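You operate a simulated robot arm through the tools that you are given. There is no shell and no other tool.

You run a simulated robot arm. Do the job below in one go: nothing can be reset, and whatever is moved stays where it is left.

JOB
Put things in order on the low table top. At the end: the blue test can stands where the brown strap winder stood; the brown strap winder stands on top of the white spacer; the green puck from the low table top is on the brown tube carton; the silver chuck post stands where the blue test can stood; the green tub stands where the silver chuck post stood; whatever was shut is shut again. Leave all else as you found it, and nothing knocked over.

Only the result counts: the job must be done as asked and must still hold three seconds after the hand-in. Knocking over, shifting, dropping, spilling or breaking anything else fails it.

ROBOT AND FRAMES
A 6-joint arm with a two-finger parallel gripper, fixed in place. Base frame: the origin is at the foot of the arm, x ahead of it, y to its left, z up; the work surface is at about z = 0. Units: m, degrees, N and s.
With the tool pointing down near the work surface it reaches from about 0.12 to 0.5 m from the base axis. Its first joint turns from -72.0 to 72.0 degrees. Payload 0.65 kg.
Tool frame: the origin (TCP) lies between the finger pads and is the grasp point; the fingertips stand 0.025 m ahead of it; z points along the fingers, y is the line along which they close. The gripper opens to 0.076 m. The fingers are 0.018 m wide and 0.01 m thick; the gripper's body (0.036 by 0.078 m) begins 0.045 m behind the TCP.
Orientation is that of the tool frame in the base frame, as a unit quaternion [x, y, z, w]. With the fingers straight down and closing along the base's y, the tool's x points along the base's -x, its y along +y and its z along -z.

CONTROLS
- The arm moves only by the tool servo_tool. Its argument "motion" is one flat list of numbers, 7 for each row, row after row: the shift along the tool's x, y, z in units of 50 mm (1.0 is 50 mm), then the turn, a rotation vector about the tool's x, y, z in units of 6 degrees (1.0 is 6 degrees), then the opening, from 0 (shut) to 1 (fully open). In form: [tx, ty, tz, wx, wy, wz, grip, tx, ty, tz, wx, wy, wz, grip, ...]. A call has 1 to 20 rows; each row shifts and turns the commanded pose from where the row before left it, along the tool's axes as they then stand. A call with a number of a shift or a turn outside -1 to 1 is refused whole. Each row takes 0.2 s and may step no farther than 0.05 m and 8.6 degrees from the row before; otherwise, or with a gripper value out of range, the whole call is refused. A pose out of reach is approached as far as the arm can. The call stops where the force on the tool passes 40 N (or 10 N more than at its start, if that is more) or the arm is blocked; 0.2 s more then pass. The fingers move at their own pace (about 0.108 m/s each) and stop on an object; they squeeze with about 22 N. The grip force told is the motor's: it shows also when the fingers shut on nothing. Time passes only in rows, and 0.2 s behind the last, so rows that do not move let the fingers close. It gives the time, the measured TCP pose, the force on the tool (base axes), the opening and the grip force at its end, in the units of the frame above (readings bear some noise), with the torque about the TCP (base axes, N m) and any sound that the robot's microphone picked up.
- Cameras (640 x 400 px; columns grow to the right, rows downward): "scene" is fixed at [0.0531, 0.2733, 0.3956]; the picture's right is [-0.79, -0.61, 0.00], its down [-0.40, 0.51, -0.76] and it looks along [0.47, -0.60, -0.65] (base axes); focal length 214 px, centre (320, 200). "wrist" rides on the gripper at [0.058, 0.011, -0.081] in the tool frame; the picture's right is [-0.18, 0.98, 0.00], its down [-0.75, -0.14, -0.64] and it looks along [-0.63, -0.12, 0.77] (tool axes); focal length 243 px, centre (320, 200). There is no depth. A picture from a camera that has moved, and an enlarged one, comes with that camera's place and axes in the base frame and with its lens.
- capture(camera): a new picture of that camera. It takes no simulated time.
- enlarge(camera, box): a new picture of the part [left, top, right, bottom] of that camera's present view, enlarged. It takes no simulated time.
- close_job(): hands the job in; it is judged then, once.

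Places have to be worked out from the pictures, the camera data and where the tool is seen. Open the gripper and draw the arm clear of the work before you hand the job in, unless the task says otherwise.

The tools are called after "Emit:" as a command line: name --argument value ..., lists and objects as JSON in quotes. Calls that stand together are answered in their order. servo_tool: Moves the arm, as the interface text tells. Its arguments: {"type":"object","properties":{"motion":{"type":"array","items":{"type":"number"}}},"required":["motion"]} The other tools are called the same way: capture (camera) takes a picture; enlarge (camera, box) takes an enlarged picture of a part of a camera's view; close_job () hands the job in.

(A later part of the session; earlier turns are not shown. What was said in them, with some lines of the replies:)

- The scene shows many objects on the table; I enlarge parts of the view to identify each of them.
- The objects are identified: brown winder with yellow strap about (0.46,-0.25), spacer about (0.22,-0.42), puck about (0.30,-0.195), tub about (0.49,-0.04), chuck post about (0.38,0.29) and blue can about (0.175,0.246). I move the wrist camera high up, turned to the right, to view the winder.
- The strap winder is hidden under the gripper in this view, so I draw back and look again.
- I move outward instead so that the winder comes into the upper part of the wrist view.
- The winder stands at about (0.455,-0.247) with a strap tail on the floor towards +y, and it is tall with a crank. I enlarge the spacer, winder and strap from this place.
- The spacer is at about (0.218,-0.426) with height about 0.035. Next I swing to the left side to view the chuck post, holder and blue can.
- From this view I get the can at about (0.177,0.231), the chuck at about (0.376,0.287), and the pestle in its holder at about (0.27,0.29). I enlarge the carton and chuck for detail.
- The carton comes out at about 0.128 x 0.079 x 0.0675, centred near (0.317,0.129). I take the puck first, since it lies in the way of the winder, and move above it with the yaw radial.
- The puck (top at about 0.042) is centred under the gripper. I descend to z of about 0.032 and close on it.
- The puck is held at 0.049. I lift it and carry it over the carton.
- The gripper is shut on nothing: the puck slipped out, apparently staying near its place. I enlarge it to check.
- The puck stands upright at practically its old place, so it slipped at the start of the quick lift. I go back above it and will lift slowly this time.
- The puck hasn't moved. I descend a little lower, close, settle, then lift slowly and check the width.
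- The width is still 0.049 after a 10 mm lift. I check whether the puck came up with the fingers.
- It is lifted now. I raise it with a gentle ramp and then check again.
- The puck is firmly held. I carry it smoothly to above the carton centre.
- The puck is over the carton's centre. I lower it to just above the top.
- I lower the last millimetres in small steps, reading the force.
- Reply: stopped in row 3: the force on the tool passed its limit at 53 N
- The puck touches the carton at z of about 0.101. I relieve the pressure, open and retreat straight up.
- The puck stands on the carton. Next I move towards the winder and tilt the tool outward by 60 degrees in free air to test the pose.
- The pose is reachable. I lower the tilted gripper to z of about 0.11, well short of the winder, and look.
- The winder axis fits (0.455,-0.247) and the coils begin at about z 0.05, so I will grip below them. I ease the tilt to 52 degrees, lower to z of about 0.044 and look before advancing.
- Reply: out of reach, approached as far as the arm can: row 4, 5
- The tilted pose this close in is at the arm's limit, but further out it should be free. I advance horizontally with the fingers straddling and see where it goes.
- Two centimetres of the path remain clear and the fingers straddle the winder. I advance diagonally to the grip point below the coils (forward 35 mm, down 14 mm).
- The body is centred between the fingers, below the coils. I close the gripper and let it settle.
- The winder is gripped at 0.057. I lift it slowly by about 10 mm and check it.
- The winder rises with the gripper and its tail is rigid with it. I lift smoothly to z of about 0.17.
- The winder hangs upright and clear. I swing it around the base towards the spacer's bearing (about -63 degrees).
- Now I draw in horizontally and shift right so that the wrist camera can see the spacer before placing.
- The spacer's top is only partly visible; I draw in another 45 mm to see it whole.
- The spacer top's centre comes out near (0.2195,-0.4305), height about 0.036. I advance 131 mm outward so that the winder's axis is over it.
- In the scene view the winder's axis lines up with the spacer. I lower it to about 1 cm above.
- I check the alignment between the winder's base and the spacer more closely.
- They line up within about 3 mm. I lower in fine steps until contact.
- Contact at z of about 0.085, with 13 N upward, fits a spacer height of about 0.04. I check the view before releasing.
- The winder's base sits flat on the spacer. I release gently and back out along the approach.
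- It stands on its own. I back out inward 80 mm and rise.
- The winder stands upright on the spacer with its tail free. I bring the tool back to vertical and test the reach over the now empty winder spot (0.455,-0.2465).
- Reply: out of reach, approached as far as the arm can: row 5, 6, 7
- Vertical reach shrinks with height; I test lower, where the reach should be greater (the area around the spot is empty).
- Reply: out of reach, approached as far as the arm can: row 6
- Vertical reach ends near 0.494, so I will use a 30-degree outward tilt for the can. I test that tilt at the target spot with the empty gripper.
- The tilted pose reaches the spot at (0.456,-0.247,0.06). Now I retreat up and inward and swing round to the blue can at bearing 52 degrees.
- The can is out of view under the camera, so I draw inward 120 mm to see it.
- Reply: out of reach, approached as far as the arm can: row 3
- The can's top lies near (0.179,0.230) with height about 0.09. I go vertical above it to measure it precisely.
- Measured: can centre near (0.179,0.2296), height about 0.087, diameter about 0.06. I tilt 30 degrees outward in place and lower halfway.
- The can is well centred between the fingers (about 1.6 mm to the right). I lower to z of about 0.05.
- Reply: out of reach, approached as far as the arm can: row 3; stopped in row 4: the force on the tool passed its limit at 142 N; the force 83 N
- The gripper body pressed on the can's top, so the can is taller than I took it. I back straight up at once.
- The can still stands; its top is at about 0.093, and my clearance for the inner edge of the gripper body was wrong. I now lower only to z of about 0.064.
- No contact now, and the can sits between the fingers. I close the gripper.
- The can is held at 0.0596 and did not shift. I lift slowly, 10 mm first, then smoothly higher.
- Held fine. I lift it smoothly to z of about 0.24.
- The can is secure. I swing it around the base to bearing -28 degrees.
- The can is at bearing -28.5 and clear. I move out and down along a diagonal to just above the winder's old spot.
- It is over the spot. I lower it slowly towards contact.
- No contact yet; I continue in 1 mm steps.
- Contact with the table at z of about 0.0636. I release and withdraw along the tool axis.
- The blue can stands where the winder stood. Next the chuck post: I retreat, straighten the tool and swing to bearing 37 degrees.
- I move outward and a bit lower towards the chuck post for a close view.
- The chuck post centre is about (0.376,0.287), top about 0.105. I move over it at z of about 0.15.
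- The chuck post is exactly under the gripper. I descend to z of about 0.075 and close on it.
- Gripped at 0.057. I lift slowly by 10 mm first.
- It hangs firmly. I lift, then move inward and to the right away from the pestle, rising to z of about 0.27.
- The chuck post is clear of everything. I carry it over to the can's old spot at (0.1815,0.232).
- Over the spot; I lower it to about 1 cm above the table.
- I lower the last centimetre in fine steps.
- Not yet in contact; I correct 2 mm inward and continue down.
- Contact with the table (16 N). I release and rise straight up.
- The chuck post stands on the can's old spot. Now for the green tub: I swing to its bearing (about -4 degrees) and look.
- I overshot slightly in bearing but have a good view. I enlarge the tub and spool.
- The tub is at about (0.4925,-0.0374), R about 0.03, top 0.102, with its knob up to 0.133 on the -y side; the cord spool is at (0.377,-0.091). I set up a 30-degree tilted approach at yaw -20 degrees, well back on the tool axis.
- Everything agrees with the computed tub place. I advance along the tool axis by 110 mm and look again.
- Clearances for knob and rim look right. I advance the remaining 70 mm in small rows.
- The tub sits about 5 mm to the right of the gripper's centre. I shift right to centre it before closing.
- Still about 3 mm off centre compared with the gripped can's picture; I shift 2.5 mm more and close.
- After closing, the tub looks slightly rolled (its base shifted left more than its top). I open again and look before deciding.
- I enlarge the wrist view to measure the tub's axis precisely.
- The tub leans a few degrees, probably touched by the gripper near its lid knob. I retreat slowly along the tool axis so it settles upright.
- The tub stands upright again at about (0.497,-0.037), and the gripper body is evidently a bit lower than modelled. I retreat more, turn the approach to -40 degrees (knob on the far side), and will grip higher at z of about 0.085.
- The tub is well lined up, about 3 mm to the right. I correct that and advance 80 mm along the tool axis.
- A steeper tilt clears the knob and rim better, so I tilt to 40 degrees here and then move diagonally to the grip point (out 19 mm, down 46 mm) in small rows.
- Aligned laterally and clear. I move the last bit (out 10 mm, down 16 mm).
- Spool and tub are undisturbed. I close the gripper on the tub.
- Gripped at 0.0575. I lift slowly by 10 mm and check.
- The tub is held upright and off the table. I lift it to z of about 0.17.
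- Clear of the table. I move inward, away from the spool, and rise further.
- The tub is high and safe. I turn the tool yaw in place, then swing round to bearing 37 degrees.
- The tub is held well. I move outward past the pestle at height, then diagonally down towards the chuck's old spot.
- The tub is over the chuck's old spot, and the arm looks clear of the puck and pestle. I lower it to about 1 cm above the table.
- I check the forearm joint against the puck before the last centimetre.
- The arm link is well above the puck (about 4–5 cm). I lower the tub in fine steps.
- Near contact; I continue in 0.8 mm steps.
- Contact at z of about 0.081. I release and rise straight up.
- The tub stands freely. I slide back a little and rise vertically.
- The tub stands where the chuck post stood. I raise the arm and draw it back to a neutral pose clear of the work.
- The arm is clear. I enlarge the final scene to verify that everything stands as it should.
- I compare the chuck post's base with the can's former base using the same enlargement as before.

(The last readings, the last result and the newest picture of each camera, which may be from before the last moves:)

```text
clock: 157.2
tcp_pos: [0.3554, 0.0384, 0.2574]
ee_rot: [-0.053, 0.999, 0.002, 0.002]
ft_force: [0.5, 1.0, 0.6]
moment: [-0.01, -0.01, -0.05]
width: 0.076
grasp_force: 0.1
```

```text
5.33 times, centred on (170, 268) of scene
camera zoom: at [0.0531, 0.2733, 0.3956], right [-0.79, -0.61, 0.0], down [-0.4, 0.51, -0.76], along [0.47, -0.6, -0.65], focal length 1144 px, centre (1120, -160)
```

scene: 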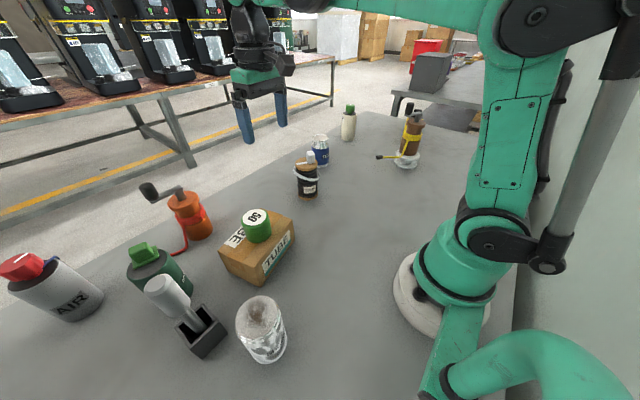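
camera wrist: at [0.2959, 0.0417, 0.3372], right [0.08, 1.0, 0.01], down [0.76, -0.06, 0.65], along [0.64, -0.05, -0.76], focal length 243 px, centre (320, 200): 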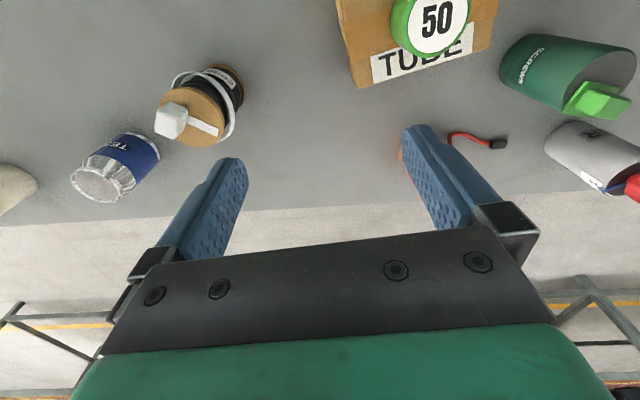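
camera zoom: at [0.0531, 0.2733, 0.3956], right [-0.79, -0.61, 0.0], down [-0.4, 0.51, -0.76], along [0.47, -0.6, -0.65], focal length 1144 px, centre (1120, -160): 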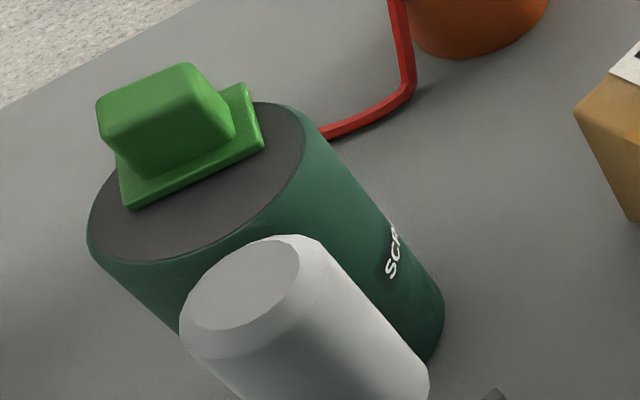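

All places match within a few millimetres, everything is upright, and the winder is on the spacer. I draw the arm back near its starting pose before handing in.

Emit:
servo_tool --motion '[0.8, 0, 0, 0, 0, 0, 1, 0.8, 0, 0, 0, 0, 0, 1, 0.7, 0, -0.3, 0, 0, 0, 1, 0, 0, 0, 0, 0, 0, 1, 0, 0, 0, 0, 0, 0, 1]'

Emit:
capture --camera "scene"

```text
clock: 158.4
tcp_pos: [0.24, 0.0254, 0.2723]
ee_rot: [-0.055, 0.998, 0.002, 0.002]
ft_force: [0.2, -0.9, 0.5]
moment: [-0.03, -0.02, 0.02]
width: 0.076
grasp_force: 0.0
```

```text
taken
```

scene: 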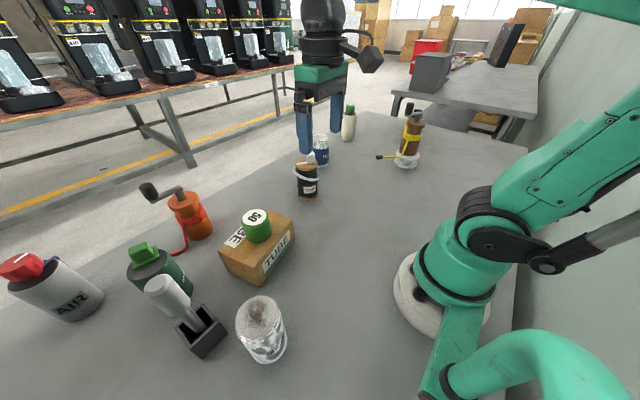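

The scene is in the asked state, the gripper is open and the arm is clear. I hand the job in.

Emit:
close_job

```text
The job is handed in.
```

I moved all five items to where you asked and handed the job in. The result hasn't come back, so this is my own check from the last camera pictures.

| Item | Where it is now |
|---|---|
| Brown strap winder | Standing on top of the white spacer, which did not move |
| Blue test can | Where the winder stood |
| Silver chuck post | Where the blue can stood, about 6 mm off by my measurement |
| Green tub | Where the chuck post stood, with its lid still shut |
| Green puck | On the brown tube carton |

Nothing was knocked over, and the other objects on the table look unmoved. I opened nothing, so nothing needed shutting again. The gripper is open and the arm is back near its starting pose.

Three things happened along the way:
- **Puck:** it slipped out on the first quick lift and stayed standing in its place. A slower lift worked.
- **Blue can:** the gripper body pressed down on it, with a peak of 142 N, because I misjudged the clearance. It stayed upright and shows no visible damage.
- **Green tub:** it leaned a few degrees and shifted about 4 mm during my first grip. I backed off, it settled upright, and I gripped it again at a steeper angle.
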